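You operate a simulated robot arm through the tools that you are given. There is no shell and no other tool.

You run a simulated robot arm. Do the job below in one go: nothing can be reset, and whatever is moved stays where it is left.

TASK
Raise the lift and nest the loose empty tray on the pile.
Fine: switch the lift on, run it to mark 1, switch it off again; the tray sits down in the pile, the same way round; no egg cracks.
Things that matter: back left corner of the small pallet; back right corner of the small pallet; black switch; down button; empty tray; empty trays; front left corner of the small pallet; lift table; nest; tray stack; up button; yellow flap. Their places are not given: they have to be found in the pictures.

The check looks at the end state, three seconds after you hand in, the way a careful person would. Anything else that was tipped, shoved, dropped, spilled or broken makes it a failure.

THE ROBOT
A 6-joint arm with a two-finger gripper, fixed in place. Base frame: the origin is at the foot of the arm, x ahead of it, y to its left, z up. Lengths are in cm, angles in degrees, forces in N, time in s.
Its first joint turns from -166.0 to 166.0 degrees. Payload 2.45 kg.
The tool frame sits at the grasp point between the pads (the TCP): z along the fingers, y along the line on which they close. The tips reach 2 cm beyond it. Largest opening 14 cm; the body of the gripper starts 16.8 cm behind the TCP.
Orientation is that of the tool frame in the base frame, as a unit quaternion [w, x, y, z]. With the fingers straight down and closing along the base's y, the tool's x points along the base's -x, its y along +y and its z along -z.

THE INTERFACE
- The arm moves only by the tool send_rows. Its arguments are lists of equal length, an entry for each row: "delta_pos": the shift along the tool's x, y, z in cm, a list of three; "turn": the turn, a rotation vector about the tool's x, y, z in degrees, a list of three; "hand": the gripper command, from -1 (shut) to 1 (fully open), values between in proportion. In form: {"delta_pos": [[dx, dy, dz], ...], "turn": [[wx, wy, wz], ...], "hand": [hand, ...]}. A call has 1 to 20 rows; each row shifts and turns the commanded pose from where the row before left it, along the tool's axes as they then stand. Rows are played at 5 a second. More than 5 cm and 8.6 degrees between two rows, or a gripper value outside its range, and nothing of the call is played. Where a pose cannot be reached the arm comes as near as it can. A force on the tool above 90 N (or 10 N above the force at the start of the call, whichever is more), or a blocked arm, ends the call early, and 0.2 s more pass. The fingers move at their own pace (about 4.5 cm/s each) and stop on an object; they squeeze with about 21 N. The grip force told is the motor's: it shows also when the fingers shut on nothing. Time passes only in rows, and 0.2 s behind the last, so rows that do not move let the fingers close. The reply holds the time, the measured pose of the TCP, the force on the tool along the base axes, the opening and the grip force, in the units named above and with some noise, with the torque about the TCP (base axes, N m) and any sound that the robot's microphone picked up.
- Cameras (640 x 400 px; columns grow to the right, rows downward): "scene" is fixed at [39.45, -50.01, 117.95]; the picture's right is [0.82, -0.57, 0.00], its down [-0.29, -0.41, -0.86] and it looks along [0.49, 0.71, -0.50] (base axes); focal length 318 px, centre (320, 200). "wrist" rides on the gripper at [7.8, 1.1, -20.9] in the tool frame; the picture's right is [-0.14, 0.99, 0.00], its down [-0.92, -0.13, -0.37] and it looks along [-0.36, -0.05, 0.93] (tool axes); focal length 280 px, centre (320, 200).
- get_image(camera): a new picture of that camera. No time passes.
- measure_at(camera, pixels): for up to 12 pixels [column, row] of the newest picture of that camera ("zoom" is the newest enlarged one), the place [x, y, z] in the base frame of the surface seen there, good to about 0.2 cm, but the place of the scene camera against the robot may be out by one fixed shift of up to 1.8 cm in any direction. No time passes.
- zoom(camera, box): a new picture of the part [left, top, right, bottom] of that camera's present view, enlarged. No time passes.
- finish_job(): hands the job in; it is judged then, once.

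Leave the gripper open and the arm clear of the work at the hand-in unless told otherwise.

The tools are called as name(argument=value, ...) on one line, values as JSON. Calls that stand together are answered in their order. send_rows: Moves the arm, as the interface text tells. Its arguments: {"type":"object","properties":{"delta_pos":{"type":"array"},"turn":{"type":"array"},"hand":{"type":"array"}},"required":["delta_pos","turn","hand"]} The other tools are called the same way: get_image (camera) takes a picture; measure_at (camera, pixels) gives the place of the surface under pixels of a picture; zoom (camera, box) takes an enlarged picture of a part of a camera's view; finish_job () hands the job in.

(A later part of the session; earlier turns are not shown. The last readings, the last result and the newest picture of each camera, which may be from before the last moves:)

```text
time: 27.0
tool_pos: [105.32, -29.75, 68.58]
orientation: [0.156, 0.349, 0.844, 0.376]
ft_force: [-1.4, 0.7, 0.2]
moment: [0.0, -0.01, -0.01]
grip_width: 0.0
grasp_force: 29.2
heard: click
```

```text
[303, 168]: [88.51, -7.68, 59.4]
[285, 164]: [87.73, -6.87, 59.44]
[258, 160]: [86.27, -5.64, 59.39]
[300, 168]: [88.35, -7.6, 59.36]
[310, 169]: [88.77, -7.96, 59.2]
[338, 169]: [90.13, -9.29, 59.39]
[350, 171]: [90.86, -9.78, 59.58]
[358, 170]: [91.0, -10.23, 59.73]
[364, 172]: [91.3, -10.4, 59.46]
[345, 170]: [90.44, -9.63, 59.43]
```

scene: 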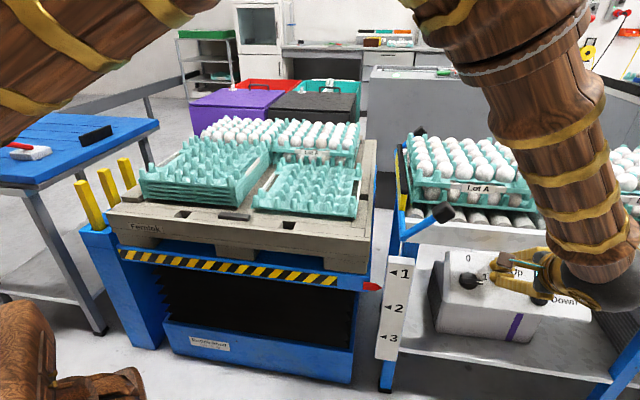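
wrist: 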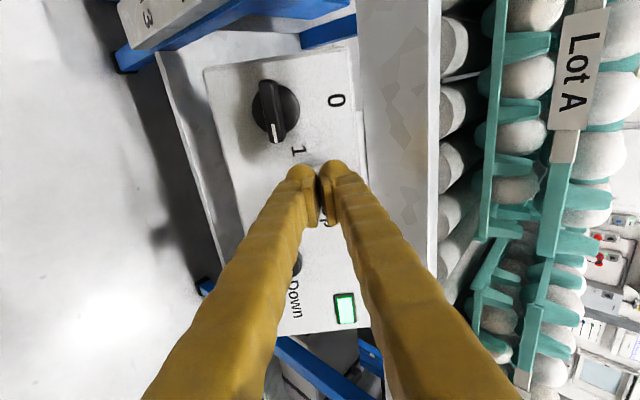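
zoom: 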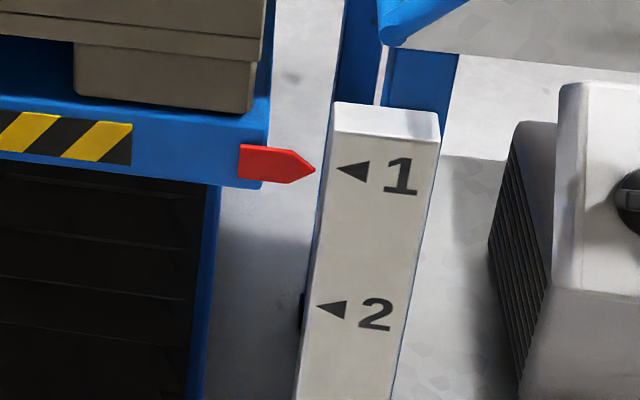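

Pointer 59.37 against mark 59.5: at mark 1. Now I retrace to the switch: back 5.6 cm, sideways, and open the hand to 3.5 cm.

send_rows(delta_pos=[[0, 0, -2.8], [0, 0, -2.8], [3.4, -1.44, 0], [3.4, -1.44, 0], [0, 0, 0], [0, 0, 0]], turn=[[0, 0, 0], [0, 0, 0], [0, 0, 0], [0, 0, 0], [0, 0, 0], [0, 0, 0]], hand=[-1, -1, -1, -0.5, -0.5, -0.5])

get_image(camera="wrist")

```text
time: 28.4
tool_pos: [96.23, -29.46, 70.11]
orientation: [0.156, 0.35, 0.844, 0.375]
ft_force: [0.3, 0.6, -0.5]
moment: [0.0, 0.02, -0.02]
grip_width: 3.49
grasp_force: 0.0
```

```text
taken
```

wrist: 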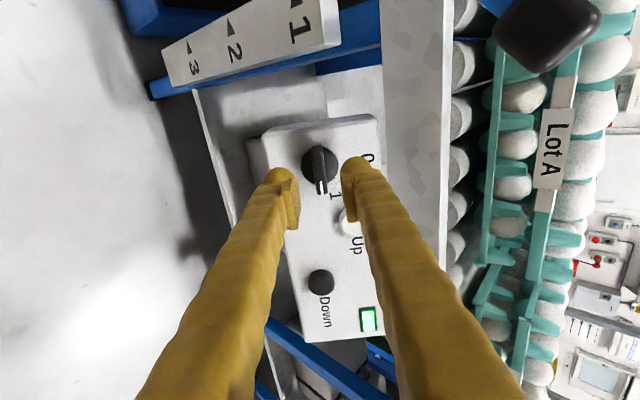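

The bar (at (320,165)) lies between the fingers. I go in 6 cm and close.

send_rows(delta_pos=[[0, 0, 2.5], [0, 0, 2.2], [0, 0, 1.3], [0, 0, 0], [0, 0, 0], [0, 0, 0]], turn=[[0, 0, 0], [0, 0, 0], [0, 0, 0], [0, 0, 0], [0, 0, 0], [0, 0, 0]], hand=[-0.5, -0.5, -0.5, -0.75, -1, -1])

```text
time: 29.8
tool_pos: [99.2, -26.11, 66.17]
orientation: [0.155, 0.35, 0.844, 0.376]
ft_force: [3.2, -2.5, -8.6]
moment: [-0.11, -0.03, -0.07]
grip_width: 1.14
grasp_force: 35.1
```

The bar is held with little force. I turn back counter-clockwise, 40° first, undoing the small earlier shifts.

send_rows(delta_pos=[[0, 0, 0], [0, 0, 0], [0, 0, 0], [0, 0, 0], [0, -0.04, -0.05], [0, 0, 0], [0, 0, 0], [0, 0, 0]], turn=[[0, 0, -5], [0, 0, -5], [0, 0, -5], [0, 0, -5], [0, 0, -5], [0, 0, -5], [0, 0, -5], [0, 0, -5]], hand=[-1, -1, -1, -1, -1, -1, -1, -1])

```text
time: 31.6
tool_pos: [99.24, -26.32, 66.02]
orientation: [0.274, 0.039, 0.913, 0.3]
ft_force: [19.8, -0.3, -26.6]
moment: [-0.13, 0.05, -0.11]
grip_width: 1.12
grasp_force: 38.4
```

A force of -17 N along tool y; I apply the -0.12 shift and turn on 30°.

send_rows(delta_pos=[[0, -0.12, 0], [0, 0, 0], [0, 0, 0], [0, 0, 0], [0, 0, 0], [0, 0, 0], [0, 0, 0]], turn=[[0, 0, 0], [0, 0, -5], [0, 0, -5], [0, 0, -5], [0, 0, -5], [0, 0, -5], [0, 0, -5]], hand=[-1, -1, -1, -1, -1, -1, -1])

```text
time: 33.2
tool_pos: [99.29, -26.22, 66.08]
orientation: [0.343, -0.199, 0.892, 0.219]
ft_force: [15.0, 15.6, -15.2]
moment: [0.05, -0.03, 0.01]
grip_width: 1.11
grasp_force: 38.0
```

I ease in 0.05 cm and turn the last 20° to "0".

send_rows(delta_pos=[[0, 0, 0.06], [0, 0, 0], [0, 0, 0], [0, 0, 0], [0, 0, 0], [0, 0, 0]], turn=[[0, 0, 0], [0, 0, -5], [0, 0, -5], [0, 0, -5], [0, 0, -5], [0, 0, 0]], hand=[-1, -1, -1, -1, -1, -1])

get_image(camera="wrist")

```text
time: 34.6
tool_pos: [99.28, -26.35, 66.01]
orientation: [0.376, -0.349, 0.844, 0.155]
ft_force: [-4.2, 10.9, 1.5]
moment: [0.17, -0.03, 0.07]
grip_width: 1.13
grasp_force: 38.6
```

```text
taken
```

wrist: 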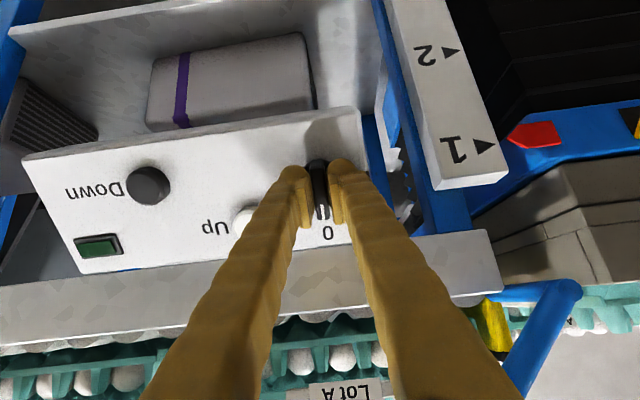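

The display is dark again and the bar points at 0. I check the pointer against mark 1 from this camera, then release and back off.

measure_at(camera="wrist", pixels=[[520, 137], [535, 133], [550, 130], [478, 147], [484, 146], [489, 145]])

send_rows(delta_pos=[[0, 0, 0], [0, 0, 0], [0, 0, -2], [0, 0, -3], [0, 0, -4], [0, 0, -4], [0, 0, 0]], turn=[[0, 0, 0], [0, 0, 0], [0, 0, 0], [0, 0, 0], [0, 0, 0], [0, 0, 0], [0, 0, 0]], hand=[-0.4, -0.4, -0.4, -0.4, -0.4, -0.4, -0.4])

get_image(camera="wrist")

get_image(camera="scene")

```text
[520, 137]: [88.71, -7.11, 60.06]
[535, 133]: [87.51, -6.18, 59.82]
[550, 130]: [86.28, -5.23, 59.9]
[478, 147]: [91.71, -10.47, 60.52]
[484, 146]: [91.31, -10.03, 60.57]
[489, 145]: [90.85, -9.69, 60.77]
```

```text
time: 36.2
tool_pos: [92.4, -33.15, 74.71]
orientation: [0.376, -0.35, 0.844, 0.156]
ft_force: [0.3, 0.8, 0.2]
moment: [-0.01, 0.01, -0.03]
grip_width: 4.19
grasp_force: 0.0
```

```text
taken
```

wrist: 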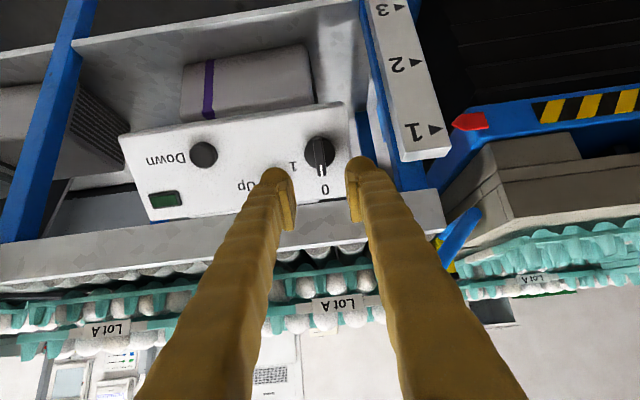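

```text
taken
```

scene: 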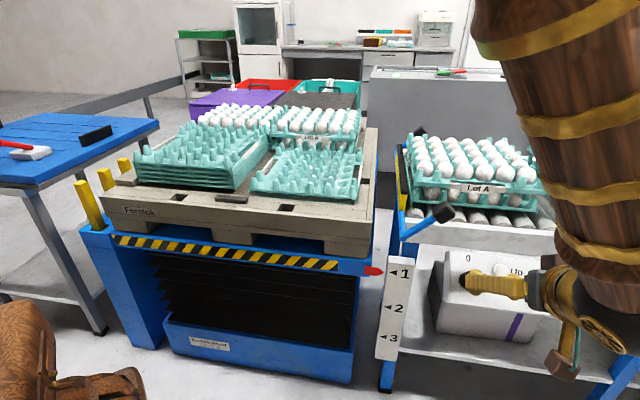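

The switch is back at 0. The two views differ a little on the lift height (0.15 vs 0.7 cm short), so I re-measure with zooms from both cameras.

zoom(camera="wrist", box=[380, 90, 508, 170])

zoom(camera="scene", box=[355, 250, 419, 290])

```text
5.00 times, centred on (444, 130) of wrist
```

zoom: 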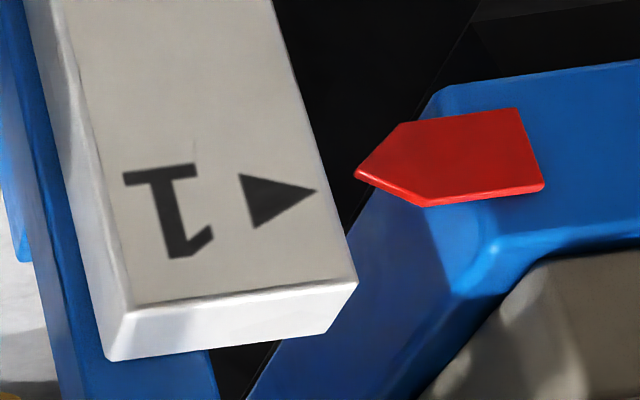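

```text
10.00 times, centred on (387, 270) of scene
```

zoom: 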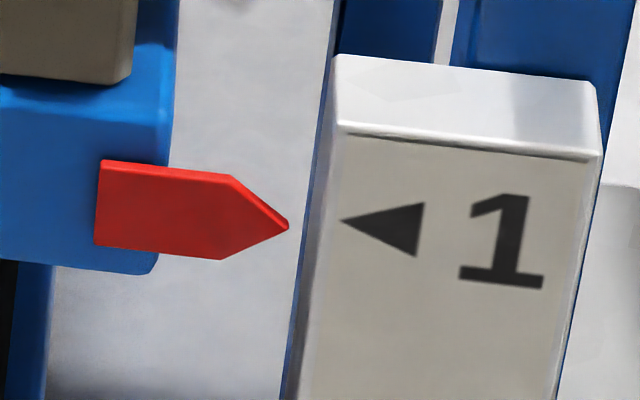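

measure_at(camera="zoom", pixels=[[280, 224], [265, 222], [240, 215], [150, 206], [180, 210], [348, 221], [360, 222], [380, 226], [400, 228], [412, 230]])

zoom(camera="wrist", box=[380, 90, 508, 170])

measure_at(camera="zoom", pixels=[[365, 173], [380, 170], [400, 168], [440, 160], [480, 158], [310, 191], [300, 192], [280, 196], [265, 199], [255, 202]])

```text
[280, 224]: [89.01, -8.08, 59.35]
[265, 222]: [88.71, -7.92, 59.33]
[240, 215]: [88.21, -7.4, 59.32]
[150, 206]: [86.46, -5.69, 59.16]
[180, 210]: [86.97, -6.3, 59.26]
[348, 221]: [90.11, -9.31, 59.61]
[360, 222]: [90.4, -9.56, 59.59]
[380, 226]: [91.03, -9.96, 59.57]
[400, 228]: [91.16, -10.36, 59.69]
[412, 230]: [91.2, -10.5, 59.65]
```

```text
5.00 times, centred on (444, 130) of wrist
```

zoom: 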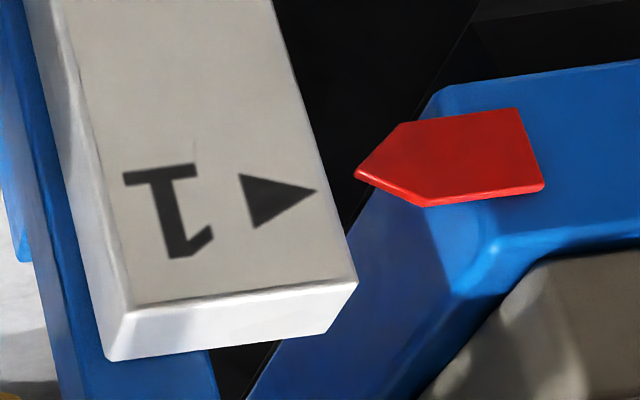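

```text
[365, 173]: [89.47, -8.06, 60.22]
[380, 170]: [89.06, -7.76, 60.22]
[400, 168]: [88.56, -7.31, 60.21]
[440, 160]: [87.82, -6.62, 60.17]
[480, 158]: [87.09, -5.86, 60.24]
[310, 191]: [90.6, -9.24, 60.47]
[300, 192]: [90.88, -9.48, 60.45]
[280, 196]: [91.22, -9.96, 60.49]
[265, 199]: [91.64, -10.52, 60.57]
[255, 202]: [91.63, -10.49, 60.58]
```

Both cameras agree that the pointer is only 0.3 cm from the mark, which is fine. The lift part is done. Next I raise the arm well above everything, move inward to about (75,-20,110), and turn the tool straight down.

send_rows(delta_pos=[[-3.7, 0, -3.34], [-3.7, 0, -3.34], [-3.7, 0, -3.34], [-3.7, 0, -3.34], [-3.7, 0, -3.34], [-3.7, 0, -3.34], [-3.7, 0, -3.34], [0.38, 4.24, -0.42], [0.38, 4.24, -0.42], [0.38, 4.24, -0.42], [0.38, 4.24, -0.42], [0.38, 4.24, -0.42], [0, 0, 0]], turn=[[0, 0, 0], [0, 0, 0], [0, 0, 0], [0, 0, 0], [0, 0, 0], [0, 0, 0], [0, 0, 0], [0, 0, 0], [0, 0, 0], [0, 0, 0], [0, 0, 0], [0, 0, 0], [0, 0, 0]], hand=[-0.4, -0.4, -0.4, -0.4, -0.4, -0.4, -0.4, -0.4, -0.4, -0.4, -0.4, -0.4, -0.4])

send_rows(delta_pos=[[0, 0, 0], [0, 0, 0], [0, 0, 0], [0, 0, 0], [0, 0, 0], [0, 0, 0], [0, 0, 0]], turn=[[0, 8, 0], [0, 8, 0], [0, 8, 0], [0, 8, 0], [0, 8, 0], [0, 8, 0], [0, 0, 0]], hand=[-0.4, -0.4, -0.4, -0.4, -0.4, -0.4, -0.4])

get_image(camera="wrist")

get_image(camera="scene")

```text
time: 39.0
tool_pos: [75.32, -20.14, 109.61]
orientation: [0.376, -0.349, 0.844, 0.155]
ft_force: [0.0, -0.8, -0.4]
moment: [0.01, 0.0, -0.01]
grip_width: 4.22
grasp_force: 0.1
```

```text
time: 40.6
tool_pos: [75.54, -20.16, 109.71]
orientation: [-0.001, -0.383, 0.924, 0.0]
ft_force: [-0.3, -0.3, 0.4]
moment: [0.03, -0.02, 0.01]
grip_width: 4.19
grasp_force: 0.1
```

```text
taken
```

wrist: 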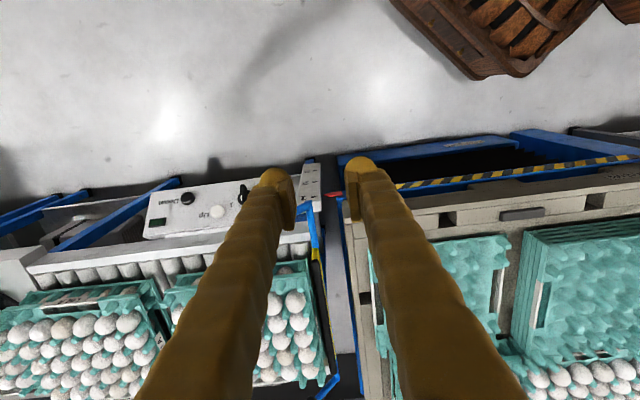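

```text
taken
```

scene: 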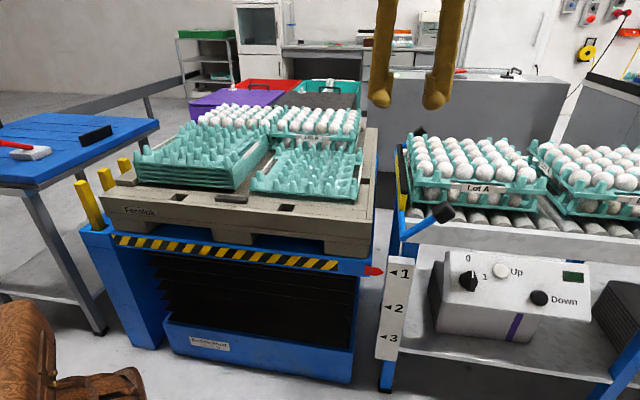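

All is clear: switch at 0, lift at mark 1, display dark. Now I move over the pallet, keeping z≈110, to look down at the loose tray and the pile.

send_rows(delta_pos=[[-3.7, 2.77, 0], [-3.7, 2.77, 0], [-3.7, 2.77, 0], [-3.7, 2.77, 0], [-3.7, 2.77, 0], [-3.7, 2.77, 0], [-3.7, 2.77, 0], [0, 0, 0]], turn=[[0, 0, 0], [0, 0, 0], [0, 0, 0], [0, 0, 0], [0, 0, 0], [0, 0, 0], [0, 0, 0], [0, 0, 0]], hand=[0, 0.5, 1, 1, 1, 1, 1, 1])

get_image(camera="wrist")

```text
time: 42.4
tool_pos: [80.06, 11.89, 109.58]
orientation: [-0.001, -0.382, 0.924, 0.001]
ft_force: [0.8, -0.8, 0.4]
moment: [0.0, 0.01, 0.01]
grip_width: 14.0
grasp_force: 0.1
```

```text
taken
```

wrist: 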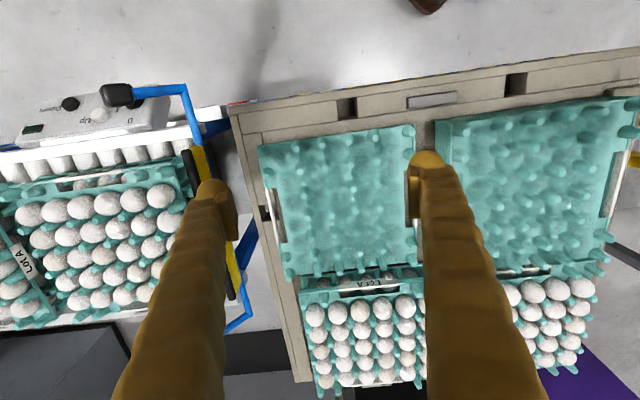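

A good view: loose tray between (260,148) and (415,125), pile at right. I zoom in on both for details and asymmetry.

zoom(camera="wrist", box=[240, 100, 440, 300])

zoom(camera="wrist", box=[420, 80, 640, 300])

zoom(camera="scene", box=[110, 90, 390, 270])

```text
2.00 times, centred on (340, 200) of wrist
```

zoom: 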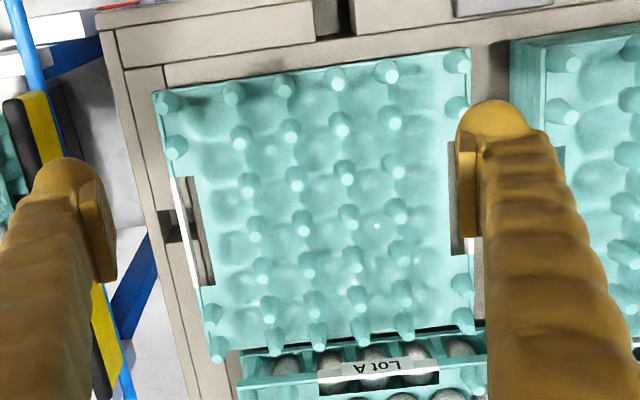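

```text
1.82 times, centred on (530, 190) of wrist
```

zoom: 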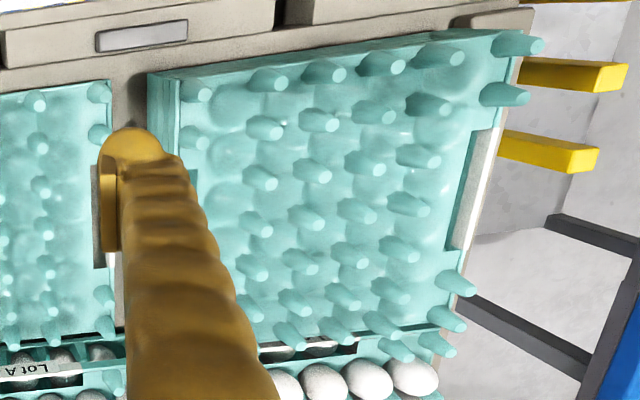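

```text
2.22 times, centred on (250, 180) of scene
```

zoom: 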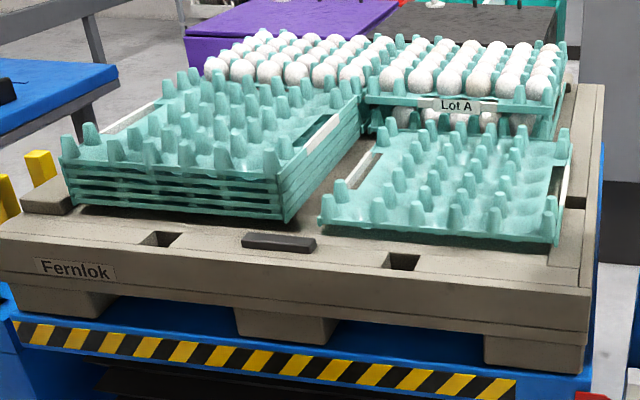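

The trays have handle slots with white rims on the left and right sides. I measure rim corners, posts, cup floors and the slots of the loose tray.

get_image(camera="wrist")

zoom(camera="wrist", box=[250, 110, 350, 210])

zoom(camera="wrist", box=[330, 110, 430, 210])

zoom(camera="wrist", box=[250, 190, 350, 290])

```text
taken
```

wrist: 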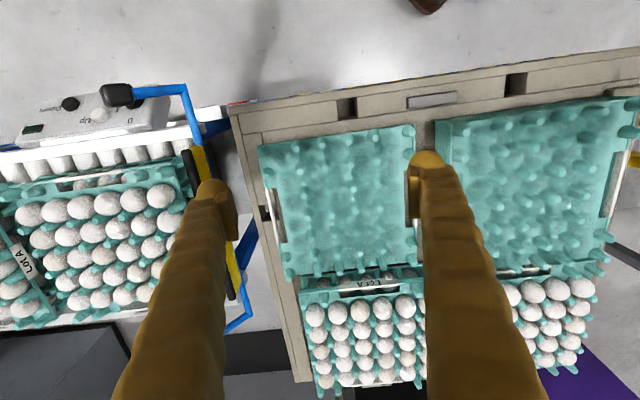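

```text
4.00 times, centred on (300, 160) of wrist
```

zoom: 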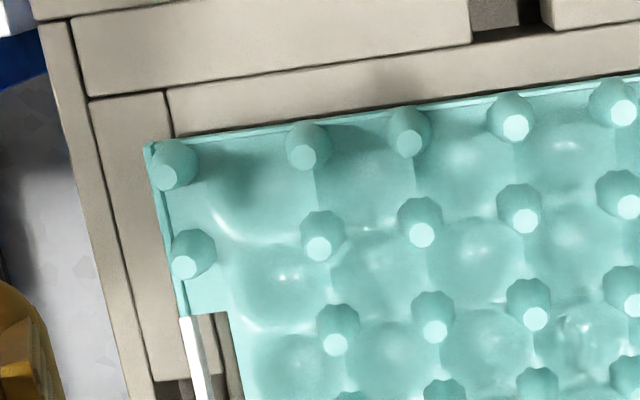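

```text
4.00 times, centred on (380, 160) of wrist
```

zoom: 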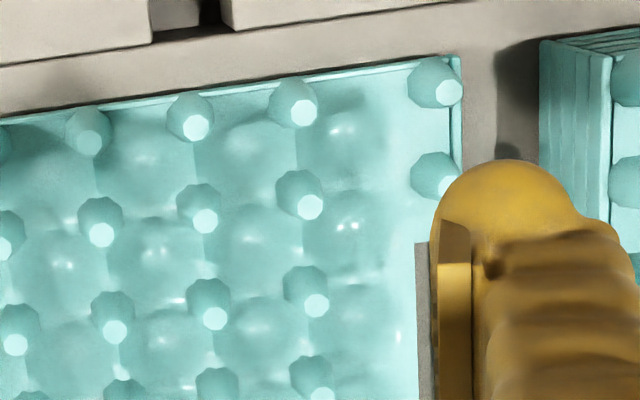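

```text
4.00 times, centred on (300, 240) of wrist
```

zoom: 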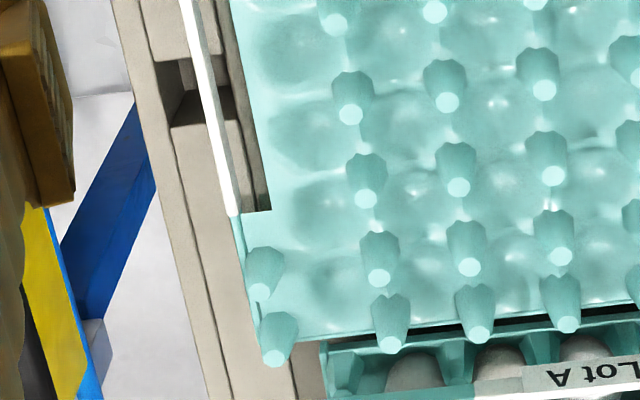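

The handle is an open slot with a white bar at the tray's outer edge. I measure the bar and slot edges and the posts in this last zoom (wrist box [250,190,350,290]).

measure_at(camera="zoom", pixels=[[212, 100], [216, 100], [203, 50], [245, 100], [262, 130], [270, 100], [237, 212], [275, 211], [250, 180], [350, 113], [458, 187], [400, 110]])

zoom(camera="wrist", box=[262, 180, 312, 250])

```text
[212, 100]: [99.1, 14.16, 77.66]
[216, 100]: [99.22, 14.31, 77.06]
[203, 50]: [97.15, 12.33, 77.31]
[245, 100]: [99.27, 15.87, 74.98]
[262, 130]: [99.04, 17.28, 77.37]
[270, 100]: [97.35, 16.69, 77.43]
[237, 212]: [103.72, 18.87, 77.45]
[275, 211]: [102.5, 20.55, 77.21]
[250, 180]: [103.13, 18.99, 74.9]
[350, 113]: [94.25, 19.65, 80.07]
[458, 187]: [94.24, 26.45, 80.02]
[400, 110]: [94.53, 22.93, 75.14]
```

```text
5.71 times, centred on (287, 215) of wrist
```

zoom: 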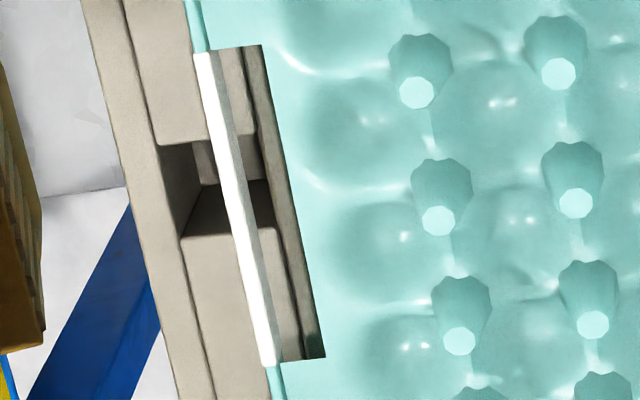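

The pallet top is z=75.0, flange z≈77.4, post tops z≈80.05; the slot is about 2 cm wide. A balanced grip at the tray's middle (across the two middle posts of the middle row) looks best. I take zooms to measure post tops precisely.

zoom(camera="wrist", box=[252, 115, 428, 225])

```text
3.64 times, centred on (340, 170) of wrist
```

zoom: 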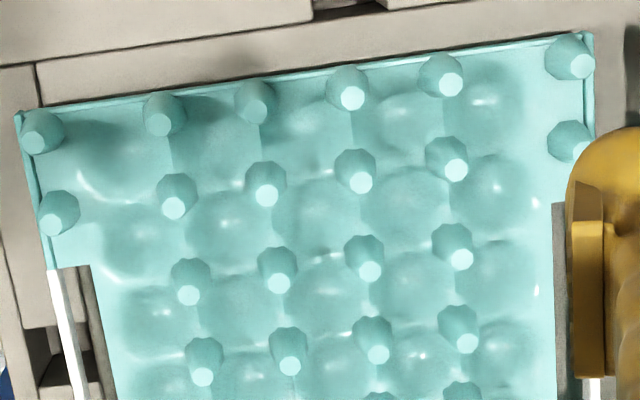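

I measure the post tops of rows 1–4 in this zoom.

measure_at(camera="zoom", pixels=[[158, 122], [257, 111], [352, 97], [450, 84], [174, 208], [455, 168], [188, 295], [462, 258], [203, 376], [289, 364], [378, 353], [467, 342]])

measure_at(camera="zoom", pixels=[[37, 143], [581, 66], [22, 118], [588, 40], [55, 222], [580, 150], [245, 365], [330, 355], [335, 325], [420, 345], [240, 320], [290, 325]])

```text
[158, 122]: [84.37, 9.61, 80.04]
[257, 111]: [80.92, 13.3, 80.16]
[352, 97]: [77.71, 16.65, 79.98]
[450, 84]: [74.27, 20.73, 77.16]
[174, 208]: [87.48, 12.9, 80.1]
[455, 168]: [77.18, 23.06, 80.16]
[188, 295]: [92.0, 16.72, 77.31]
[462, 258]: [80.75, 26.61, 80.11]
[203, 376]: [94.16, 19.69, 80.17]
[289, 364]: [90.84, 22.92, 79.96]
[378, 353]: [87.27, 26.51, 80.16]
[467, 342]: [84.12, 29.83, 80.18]
```

```text
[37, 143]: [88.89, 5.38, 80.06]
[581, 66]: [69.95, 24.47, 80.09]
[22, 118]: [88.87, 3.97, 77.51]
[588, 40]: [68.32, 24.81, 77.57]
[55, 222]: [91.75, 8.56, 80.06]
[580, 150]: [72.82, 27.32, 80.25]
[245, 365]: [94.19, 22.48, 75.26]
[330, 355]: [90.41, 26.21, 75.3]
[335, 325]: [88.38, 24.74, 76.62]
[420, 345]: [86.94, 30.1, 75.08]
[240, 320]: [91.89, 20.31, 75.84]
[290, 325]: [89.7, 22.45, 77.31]
```

The posts form a clean 4.76 x 4.7 cm grid at 45°, with the tray centre at (89.1,24.7), between the two middle posts. A stable way: one finger in each of the two cups fore and aft of the centre, squeezing both middle posts at once. For this I turn the hand +90° about its axis and go over the centre at z≈95 to look.

send_rows(delta_pos=[[0, 0, 0], [0, 0, 0], [0, 0, 0], [0, 0, 0], [0, 0, 0], [0, 0, 0], [0, 0, 0], [0, 0, 0], [0, 0, 0], [0, 0, 0], [0, 0, 0], [0.67, 3.87, 0], [0.67, 3.87, 0], [0.67, 3.87, 0], [0.67, 3.87, 0], [0, 0, 0]], turn=[[0, 0, 8.2], [0, 0, 8.2], [0, 0, 8.2], [0, 0, 8.2], [0, 0, 8.2], [0, 0, 8.2], [0, 0, 8.2], [0, 0, 8.2], [0, 0, 8.2], [0, 0, 8.2], [0, 0, 8.0], [0, 0, 0], [0, 0, 0], [0, 0, 0], [0, 0, 0], [0, 0, 0]], hand=[1, 1, 1, 1, 1, 1, 1, 1, 1, 1, 1, 1, 1, 1, 1, 1])

get_image(camera="wrist")

```text
time: 45.8
tool_pos: [89.12, 24.83, 109.64]
orientation: [0.0, 0.382, 0.924, 0.0]
ft_force: [-0.2, -0.8, 0.6]
moment: [-0.04, -0.01, 0.01]
grip_width: 13.98
grasp_force: 0.0
```

```text
taken
```

wrist: 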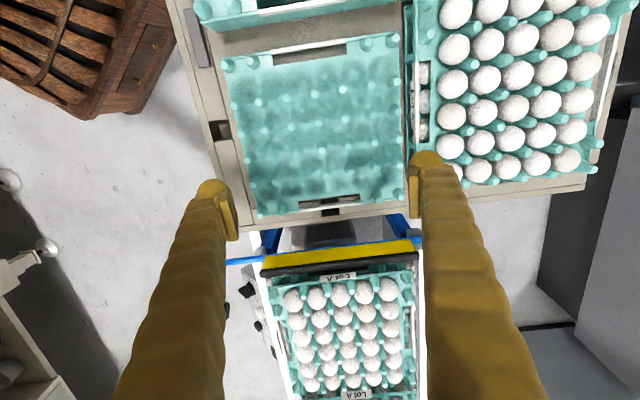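

An excellent view of the whole loose tray, from (225,62) to (405,210). I zoom in for accurate corners and posts.

zoom(camera="wrist", box=[200, 20, 424, 160])

zoom(camera="wrist", box=[200, 100, 424, 240])

```text
2.86 times, centred on (312, 90) of wrist
```

zoom: 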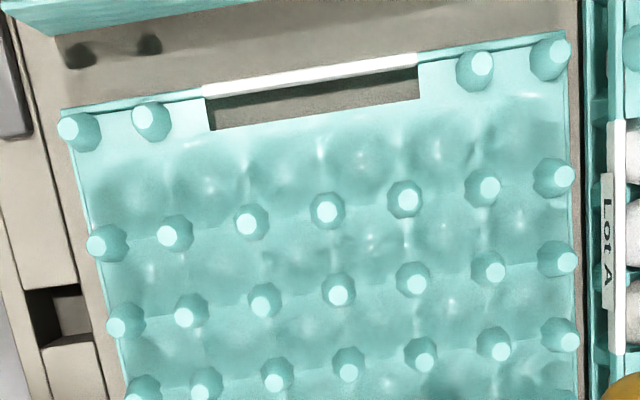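

```text
2.86 times, centred on (312, 170) of wrist
```

zoom: 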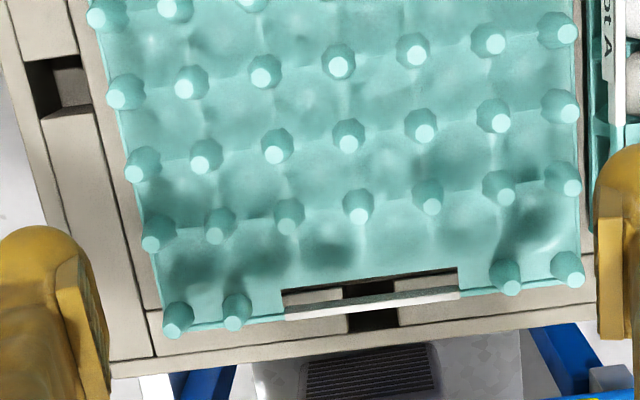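

The four rows of seven posts are clear; the centre pair is at (338,67) and (348,142) in the second zoom. I measure those, their neighbours, and the heights in the two cups and the saddle.

measure_at(camera="zoom", pixels=[[338, 67], [348, 142], [125, 98], [564, 33], [140, 171], [570, 112], [343, 105], [306, 110], [380, 100], [320, 108], [362, 103], [330, 106]])

measure_at(camera="wrist", pixels=[[224, 59], [397, 36], [261, 213], [402, 198], [289, 53], [330, 47], [318, 213], [340, 211], [317, 138], [321, 133]])

```text
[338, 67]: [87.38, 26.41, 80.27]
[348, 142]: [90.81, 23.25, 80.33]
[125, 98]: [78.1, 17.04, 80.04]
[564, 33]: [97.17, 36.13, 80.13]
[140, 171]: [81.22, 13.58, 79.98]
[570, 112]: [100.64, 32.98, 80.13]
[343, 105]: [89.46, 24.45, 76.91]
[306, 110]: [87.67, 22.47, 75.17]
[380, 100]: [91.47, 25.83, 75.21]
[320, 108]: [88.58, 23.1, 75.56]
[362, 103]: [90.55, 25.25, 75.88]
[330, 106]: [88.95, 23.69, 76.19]
```

```text
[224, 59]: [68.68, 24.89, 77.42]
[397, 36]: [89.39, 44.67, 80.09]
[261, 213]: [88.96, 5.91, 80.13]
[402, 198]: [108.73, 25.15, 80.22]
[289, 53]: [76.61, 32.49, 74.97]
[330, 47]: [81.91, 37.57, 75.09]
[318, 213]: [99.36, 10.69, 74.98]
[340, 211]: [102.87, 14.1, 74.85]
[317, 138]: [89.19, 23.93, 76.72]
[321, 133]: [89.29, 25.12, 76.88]
```

Tray centre ≈ (89.2,24.9), yaw exactly in line with the hand, saddle z≈76.9, cups 75.2, posts 80.2. I set the opening to about 3 cm and look at the true finger shape from the scene camera before going down.

send_rows(delta_pos=[[0, 0, 2], [0, 0, 2], [0, 0, 2], [0, 0, 0], [0, 0, 0]], turn=[[0, 0, 0], [0, 0, 0], [0, 0, 0], [0, 0, 0], [0, 0, 0]], hand=[0.2, -0.3, -0.57, -0.57, -0.57])

get_image(camera="wrist")

zoom(camera="scene", box=[240, 0, 400, 200])

```text
time: 47.0
tool_pos: [89.13, 24.77, 103.67]
orientation: [0.0, 0.383, 0.924, 0.0]
ft_force: [-0.3, -0.2, 0.5]
moment: [0.01, 0.02, -0.01]
grip_width: 3.63
grasp_force: 0.1
```

```text
taken
```

wrist: 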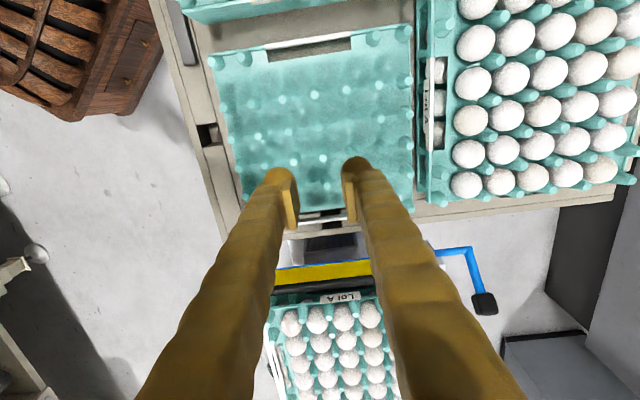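

```text
2.00 times, centred on (320, 100) of scene
```

zoom: 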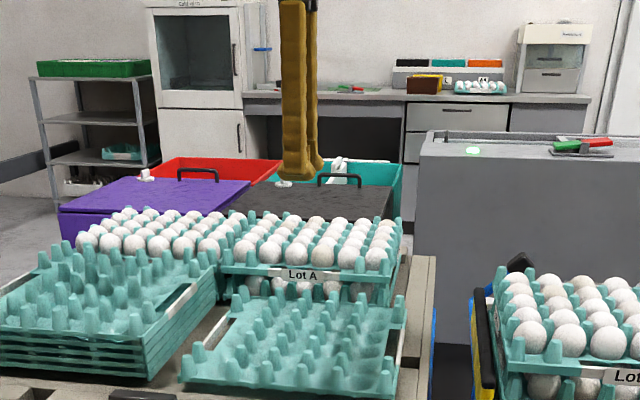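

The fingers are at 3.6 cm and still settling toward 3 cm. I descend to z≈84 (tips 2 cm above the posts) to check alignment.

send_rows(delta_pos=[[0.04, 0.12, 4], [0, 0, 4], [0, 0, 4], [0, 0, 4], [0, 0, 3.4], [0, 0, 0], [0, 0, 0]], turn=[[0, 0, 0], [0, 0, 0], [0, 0, 0], [0, 0, 0], [0, 0, 0], [0, 0, 0], [0, 0, 0]], hand=[-0.57, -0.57, -0.57, -0.57, -0.57, -0.57, -0.57])

get_image(camera="wrist")

zoom(camera="scene", box=[230, 80, 390, 210])

```text
time: 48.6
tool_pos: [89.12, 24.87, 84.32]
orientation: [0.0, 0.383, 0.924, 0.0]
ft_force: [0.3, -0.6, -0.8]
moment: [-0.03, -0.02, 0.03]
grip_width: 3.01
grasp_force: 0.0
```

```text
taken
```

wrist: 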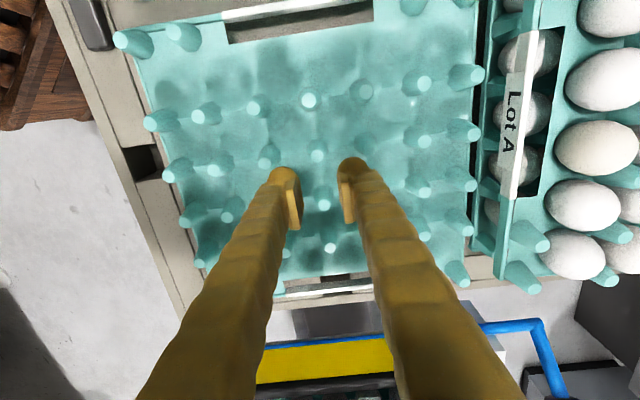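

```text
3.08 times, centred on (310, 145) of scene
```

zoom: 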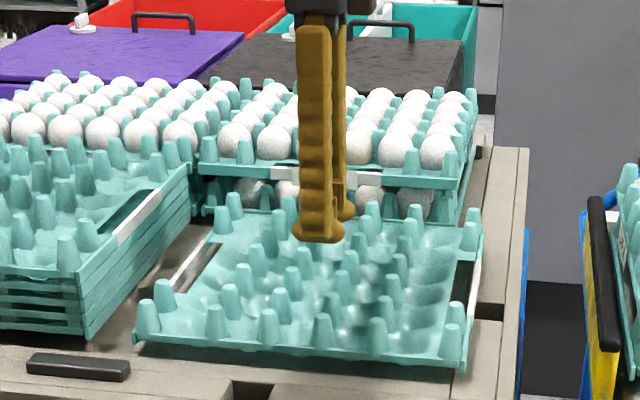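

zoom(camera="wrist", box=[220, 80, 420, 280])

measure_at(camera="wrist", pixels=[[309, 100], [317, 149], [325, 197], [331, 246], [268, 157], [362, 93], [254, 108], [212, 171], [424, 190], [412, 138], [324, 205], [281, 170]])

```text
2.00 times, centred on (320, 180) of wrist
```

zoom: 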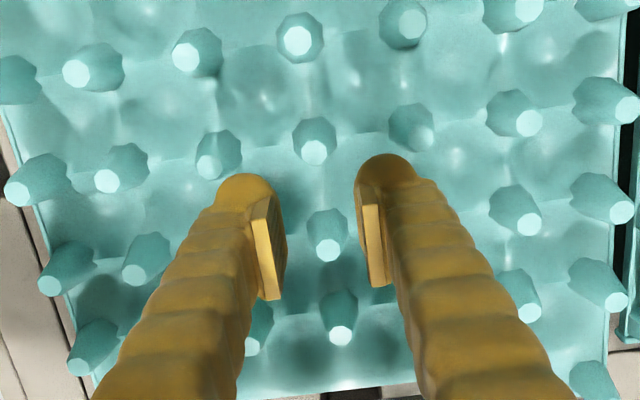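

```text
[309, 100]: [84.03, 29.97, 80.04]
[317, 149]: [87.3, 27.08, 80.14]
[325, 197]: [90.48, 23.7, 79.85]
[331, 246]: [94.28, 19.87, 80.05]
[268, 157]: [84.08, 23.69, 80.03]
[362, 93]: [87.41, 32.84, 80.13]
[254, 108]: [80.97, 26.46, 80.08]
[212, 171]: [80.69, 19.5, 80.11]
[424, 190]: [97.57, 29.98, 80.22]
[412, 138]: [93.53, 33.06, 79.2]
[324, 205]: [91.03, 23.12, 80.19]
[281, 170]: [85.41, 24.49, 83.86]
```

Alignment is right: the centre of the middle posts reads (89.16,24.92) and the TCP is at (89.12,24.87). I lower 3.8 cm, watching the force.

send_rows(delta_pos=[[0, 0, 1.5], [0, 0, 1.3], [0, 0, 1.0], [0, 0, 0]], turn=[[0, 0, 0], [0, 0, 0], [0, 0, 0], [0, 0, 0]], hand=[-0.57, -0.57, -0.57, -0.57])

get_image(camera="wrist")

zoom(camera="scene", box=[250, 110, 380, 210])

```text
time: 49.6
tool_pos: [89.0, 24.85, 80.29]
orientation: [0.0, 0.383, 0.924, -0.001]
ft_force: [0.5, -0.6, -0.2]
moment: [-0.02, -0.02, -0.01]
grip_width: 2.98
grasp_force: 0.0
```

```text
taken
```

wrist: 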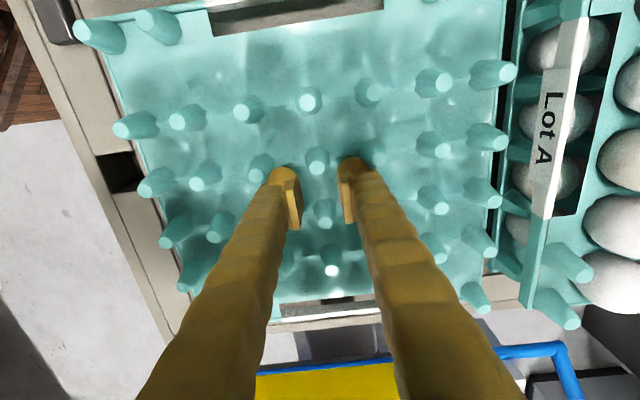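

```text
4.00 times, centred on (315, 160) of scene
```

zoom: 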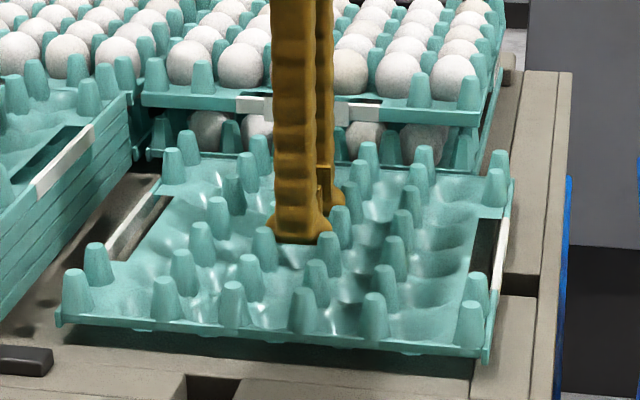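

No contact; tips at z≈78.3, between the posts. I lower 0.8 cm more and close gently.

send_rows(delta_pos=[[0, 0, 0.5], [0, 0, 0.3], [0, 0, 0], [0, 0, 0], [0, 0, 0], [0, 0, 0]], turn=[[0, 0, 0], [0, 0, 0], [0, 0, 0], [0, 0, 0], [0, 0, 0], [0, 0, 0]], hand=[-0.57, -0.57, -0.7, -0.85, -1, -1])

get_image(camera="wrist")

```text
time: 51.0
tool_pos: [89.08, 24.94, 79.68]
orientation: [0.0, 0.384, 0.924, 0.0]
ft_force: [-0.5, 0.6, 0.3]
moment: [0.01, -0.03, 0.0]
grip_width: 1.18
grasp_force: 21.1
```

```text
taken
```

wrist: 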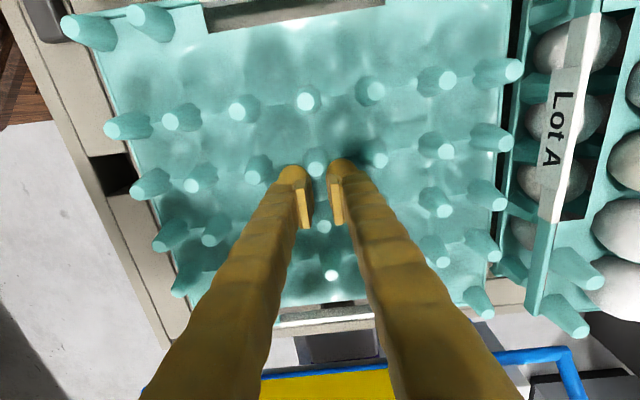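

The fingers stopped at 1.18 cm on the posts. I wait a moment to confirm it is stable, then lift 1 cm slowly.

send_rows(delta_pos=[[0, 0, 0], [0, 0, 0], [0, 0, -0.25], [0, 0, -0.25], [0, 0, -0.25], [0, 0, -0.25], [0, 0, 0]], turn=[[0, 0, 0], [0, 0, 0], [0, 0, 0], [0, 0, 0], [0, 0, 0], [0, 0, 0], [0, 0, 0]], hand=[-1, -1, -1, -1, -1, -1, -1])

zoom(camera="scene", box=[250, 110, 380, 210])

get_image(camera="wrist")

```text
time: 52.6
tool_pos: [89.04, 24.86, 80.61]
orientation: [0.0, 0.383, 0.924, 0.0]
ft_force: [0.1, 0.5, -1.8]
moment: [0.02, -0.05, 0.0]
grip_width: 1.15
grasp_force: 20.4
```

```text
4.00 times, centred on (315, 160) of scene
```

zoom: 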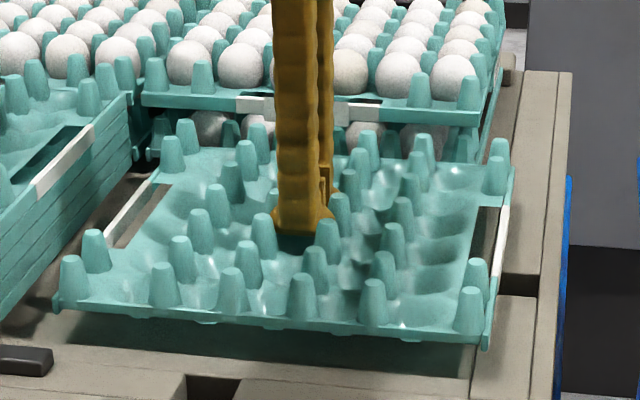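

```text
taken
```

wrist: 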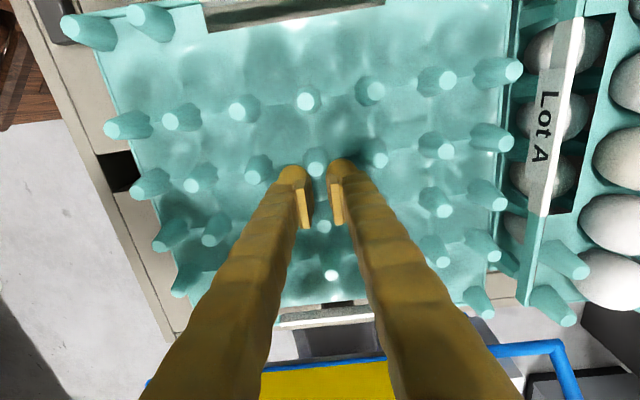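

The tray lifts level with the hand and weighs only about 2 N, so this grip works. But with the tray in hand the wrist camera can't see the pile, so I set it back down, release, and measure the pile first.

send_rows(delta_pos=[[0, 0, 0.3], [0, 0, 0.3], [0, 0, 0.3], [0, 0, 0.1], [0, 0, 0], [0, 0, 0], [0, 0, 0]], turn=[[0, 0, 0], [0, 0, 0], [0, 0, 0], [0, 0, 0], [0, 0, 0], [0, 0, 0], [0, 0, 0]], hand=[-1, -1, -1, -1, -0.57, -0.57, -0.57])

get_image(camera="wrist")

```text
time: 54.2
tool_pos: [89.2, 24.89, 79.64]
orientation: [0.0, 0.383, 0.924, 0.0]
ft_force: [0.2, -0.2, -0.2]
moment: [0.0, 0.0, -0.02]
grip_width: 3.02
grasp_force: 0.0
```

```text
taken
```

wrist: 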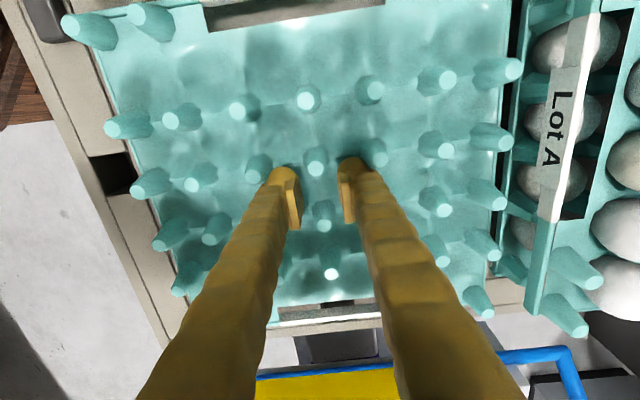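

The tray stayed where it was. I go straight up to z≈110 and then across to above the pile, looking down on it.

send_rows(delta_pos=[[0, 0, -3], [0, 0, -4.5], [0, 0, -4.5], [0, 0, -4.5], [0, 0, -4.5], [0, 0, -4.5], [0, 0, -4.5], [4.8, 0, 0], [4.8, 0, 0], [4.8, 0, 0], [4.8, 0, 0], [4.8, 0, 0], [4.8, 0, 0], [4.8, 0, 0], [0, 0, 0]], turn=[[0, 0, 0], [0, 0, 0], [0, 0, 0], [0, 0, 0], [0, 0, 0], [0, 0, 0], [0, 0, 0], [0, 0, 0], [0, 0, 0], [0, 0, 0], [0, 0, 0], [0, 0, 0], [0, 0, 0], [0, 0, 0], [0, 0, 0]], hand=[-0.57, -0.57, -0.57, -0.57, -0.57, -0.57, -0.57, 0, 0.5, 1, 1, 1, 1, 1, 1])

get_image(camera="wrist")

get_image(camera="scene")

```text
time: 57.4
tool_pos: [65.36, 48.79, 109.67]
orientation: [0.0, 0.383, 0.924, 0.0]
ft_force: [-0.7, 0.0, -0.4]
moment: [0.01, -0.02, -0.01]
grip_width: 13.98
grasp_force: 0.1
```

```text
taken
```

wrist: 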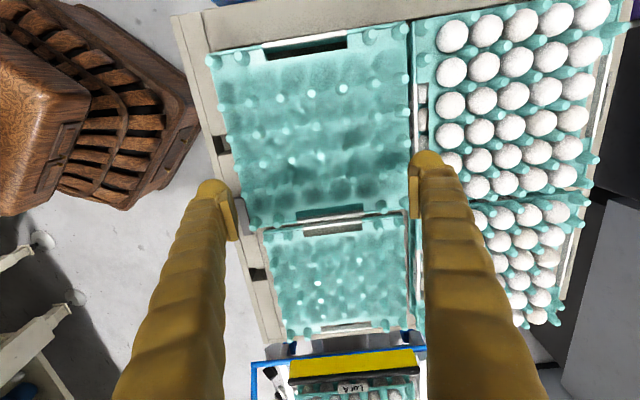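

```text
taken
```

scene: 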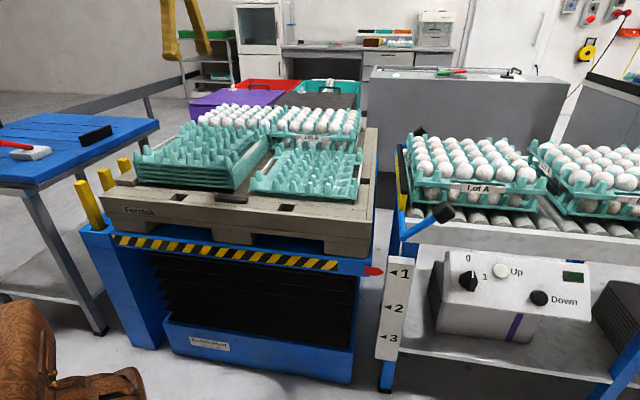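

The pile is in view from (207,55) to (408,230). I zoom in on it in two parts to measure its posts.

zoom(camera="wrist", box=[190, 15, 430, 165])

zoom(camera="wrist", box=[190, 85, 430, 235])

```text
2.67 times, centred on (310, 90) of wrist
```

zoom: 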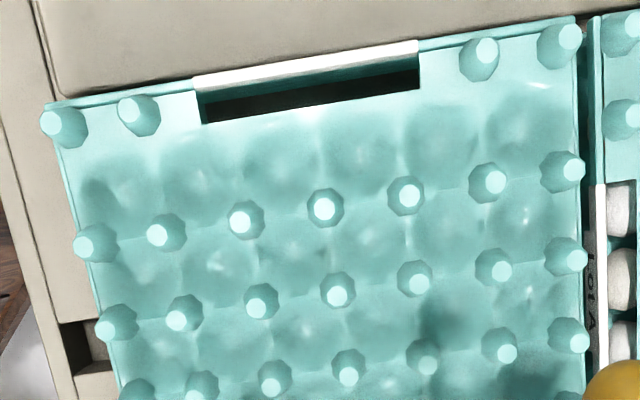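

```text
2.67 times, centred on (310, 160) of wrist
```

zoom: 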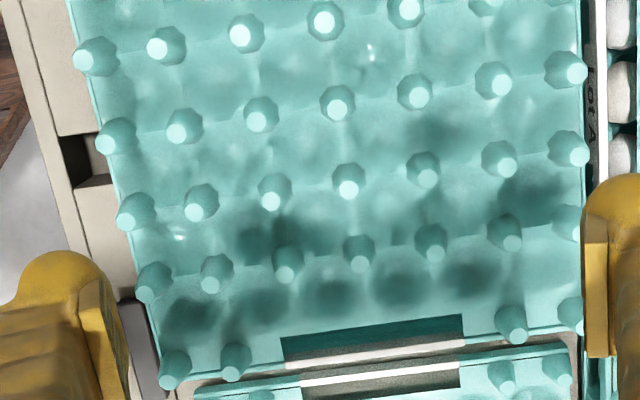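

I measure both middle post rows of the pile's top tray, plus rim corners and cup heights.

measure_at(camera="zoom", pixels=[[107, 144], [177, 132], [257, 122], [337, 110], [415, 98], [497, 86], [577, 73], [126, 220], [194, 211], [272, 200], [348, 189], [427, 177]])

measure_at(camera="zoom", pixels=[[506, 167], [580, 156], [82, 58], [158, 47], [241, 35], [324, 22], [406, 10], [210, 284], [285, 273], [360, 264], [435, 253], [511, 243]])

measure_at(camera="zoom", pixels=[[342, 148], [305, 155], [380, 145], [250, 330], [255, 335], [375, 357], [565, 320], [95, 95], [460, 300], [230, 240]])

```text
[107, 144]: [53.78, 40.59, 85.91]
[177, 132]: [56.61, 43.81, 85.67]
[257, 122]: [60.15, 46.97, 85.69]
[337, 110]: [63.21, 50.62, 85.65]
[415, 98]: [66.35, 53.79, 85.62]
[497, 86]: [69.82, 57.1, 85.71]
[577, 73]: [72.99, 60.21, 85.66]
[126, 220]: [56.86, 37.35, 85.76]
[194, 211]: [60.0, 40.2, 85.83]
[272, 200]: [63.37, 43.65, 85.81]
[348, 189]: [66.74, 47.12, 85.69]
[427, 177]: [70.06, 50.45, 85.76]
```

```text
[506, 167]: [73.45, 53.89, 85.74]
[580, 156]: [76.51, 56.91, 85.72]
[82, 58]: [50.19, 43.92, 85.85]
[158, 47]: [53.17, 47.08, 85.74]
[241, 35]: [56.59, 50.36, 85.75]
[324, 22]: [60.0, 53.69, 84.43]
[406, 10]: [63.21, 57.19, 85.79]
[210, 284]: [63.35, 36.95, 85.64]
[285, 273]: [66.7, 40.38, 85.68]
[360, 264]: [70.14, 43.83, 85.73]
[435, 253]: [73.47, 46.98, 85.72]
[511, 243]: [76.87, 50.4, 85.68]
```

```text
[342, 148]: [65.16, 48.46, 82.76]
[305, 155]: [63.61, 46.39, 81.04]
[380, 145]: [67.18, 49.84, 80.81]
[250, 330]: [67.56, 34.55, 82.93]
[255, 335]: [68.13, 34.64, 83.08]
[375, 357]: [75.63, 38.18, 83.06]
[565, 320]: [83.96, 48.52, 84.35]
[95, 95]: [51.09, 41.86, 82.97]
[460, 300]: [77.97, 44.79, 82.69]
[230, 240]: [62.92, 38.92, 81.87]
```

Pile's top tray: centre ≈ (64.99,48.76), yaw ≈45.2°, post tops z≈85.73, i.e. 5.58 higher than the loose tray. The loose tray is also visible lower in this same picture; I zoom there to get its posts from the same view.

zoom(camera="wrist", box=[240, 215, 432, 335])

```text
3.33 times, centred on (336, 275) of wrist
```

zoom: 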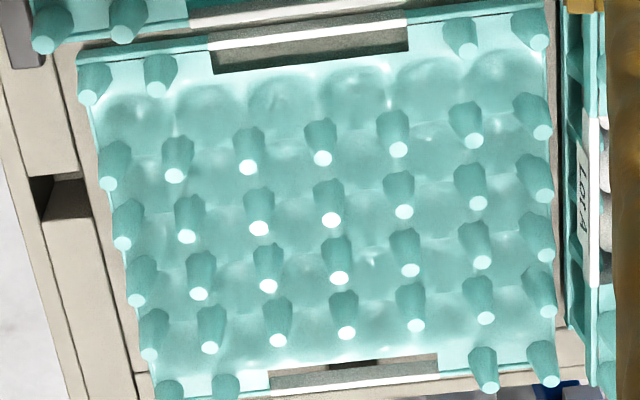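

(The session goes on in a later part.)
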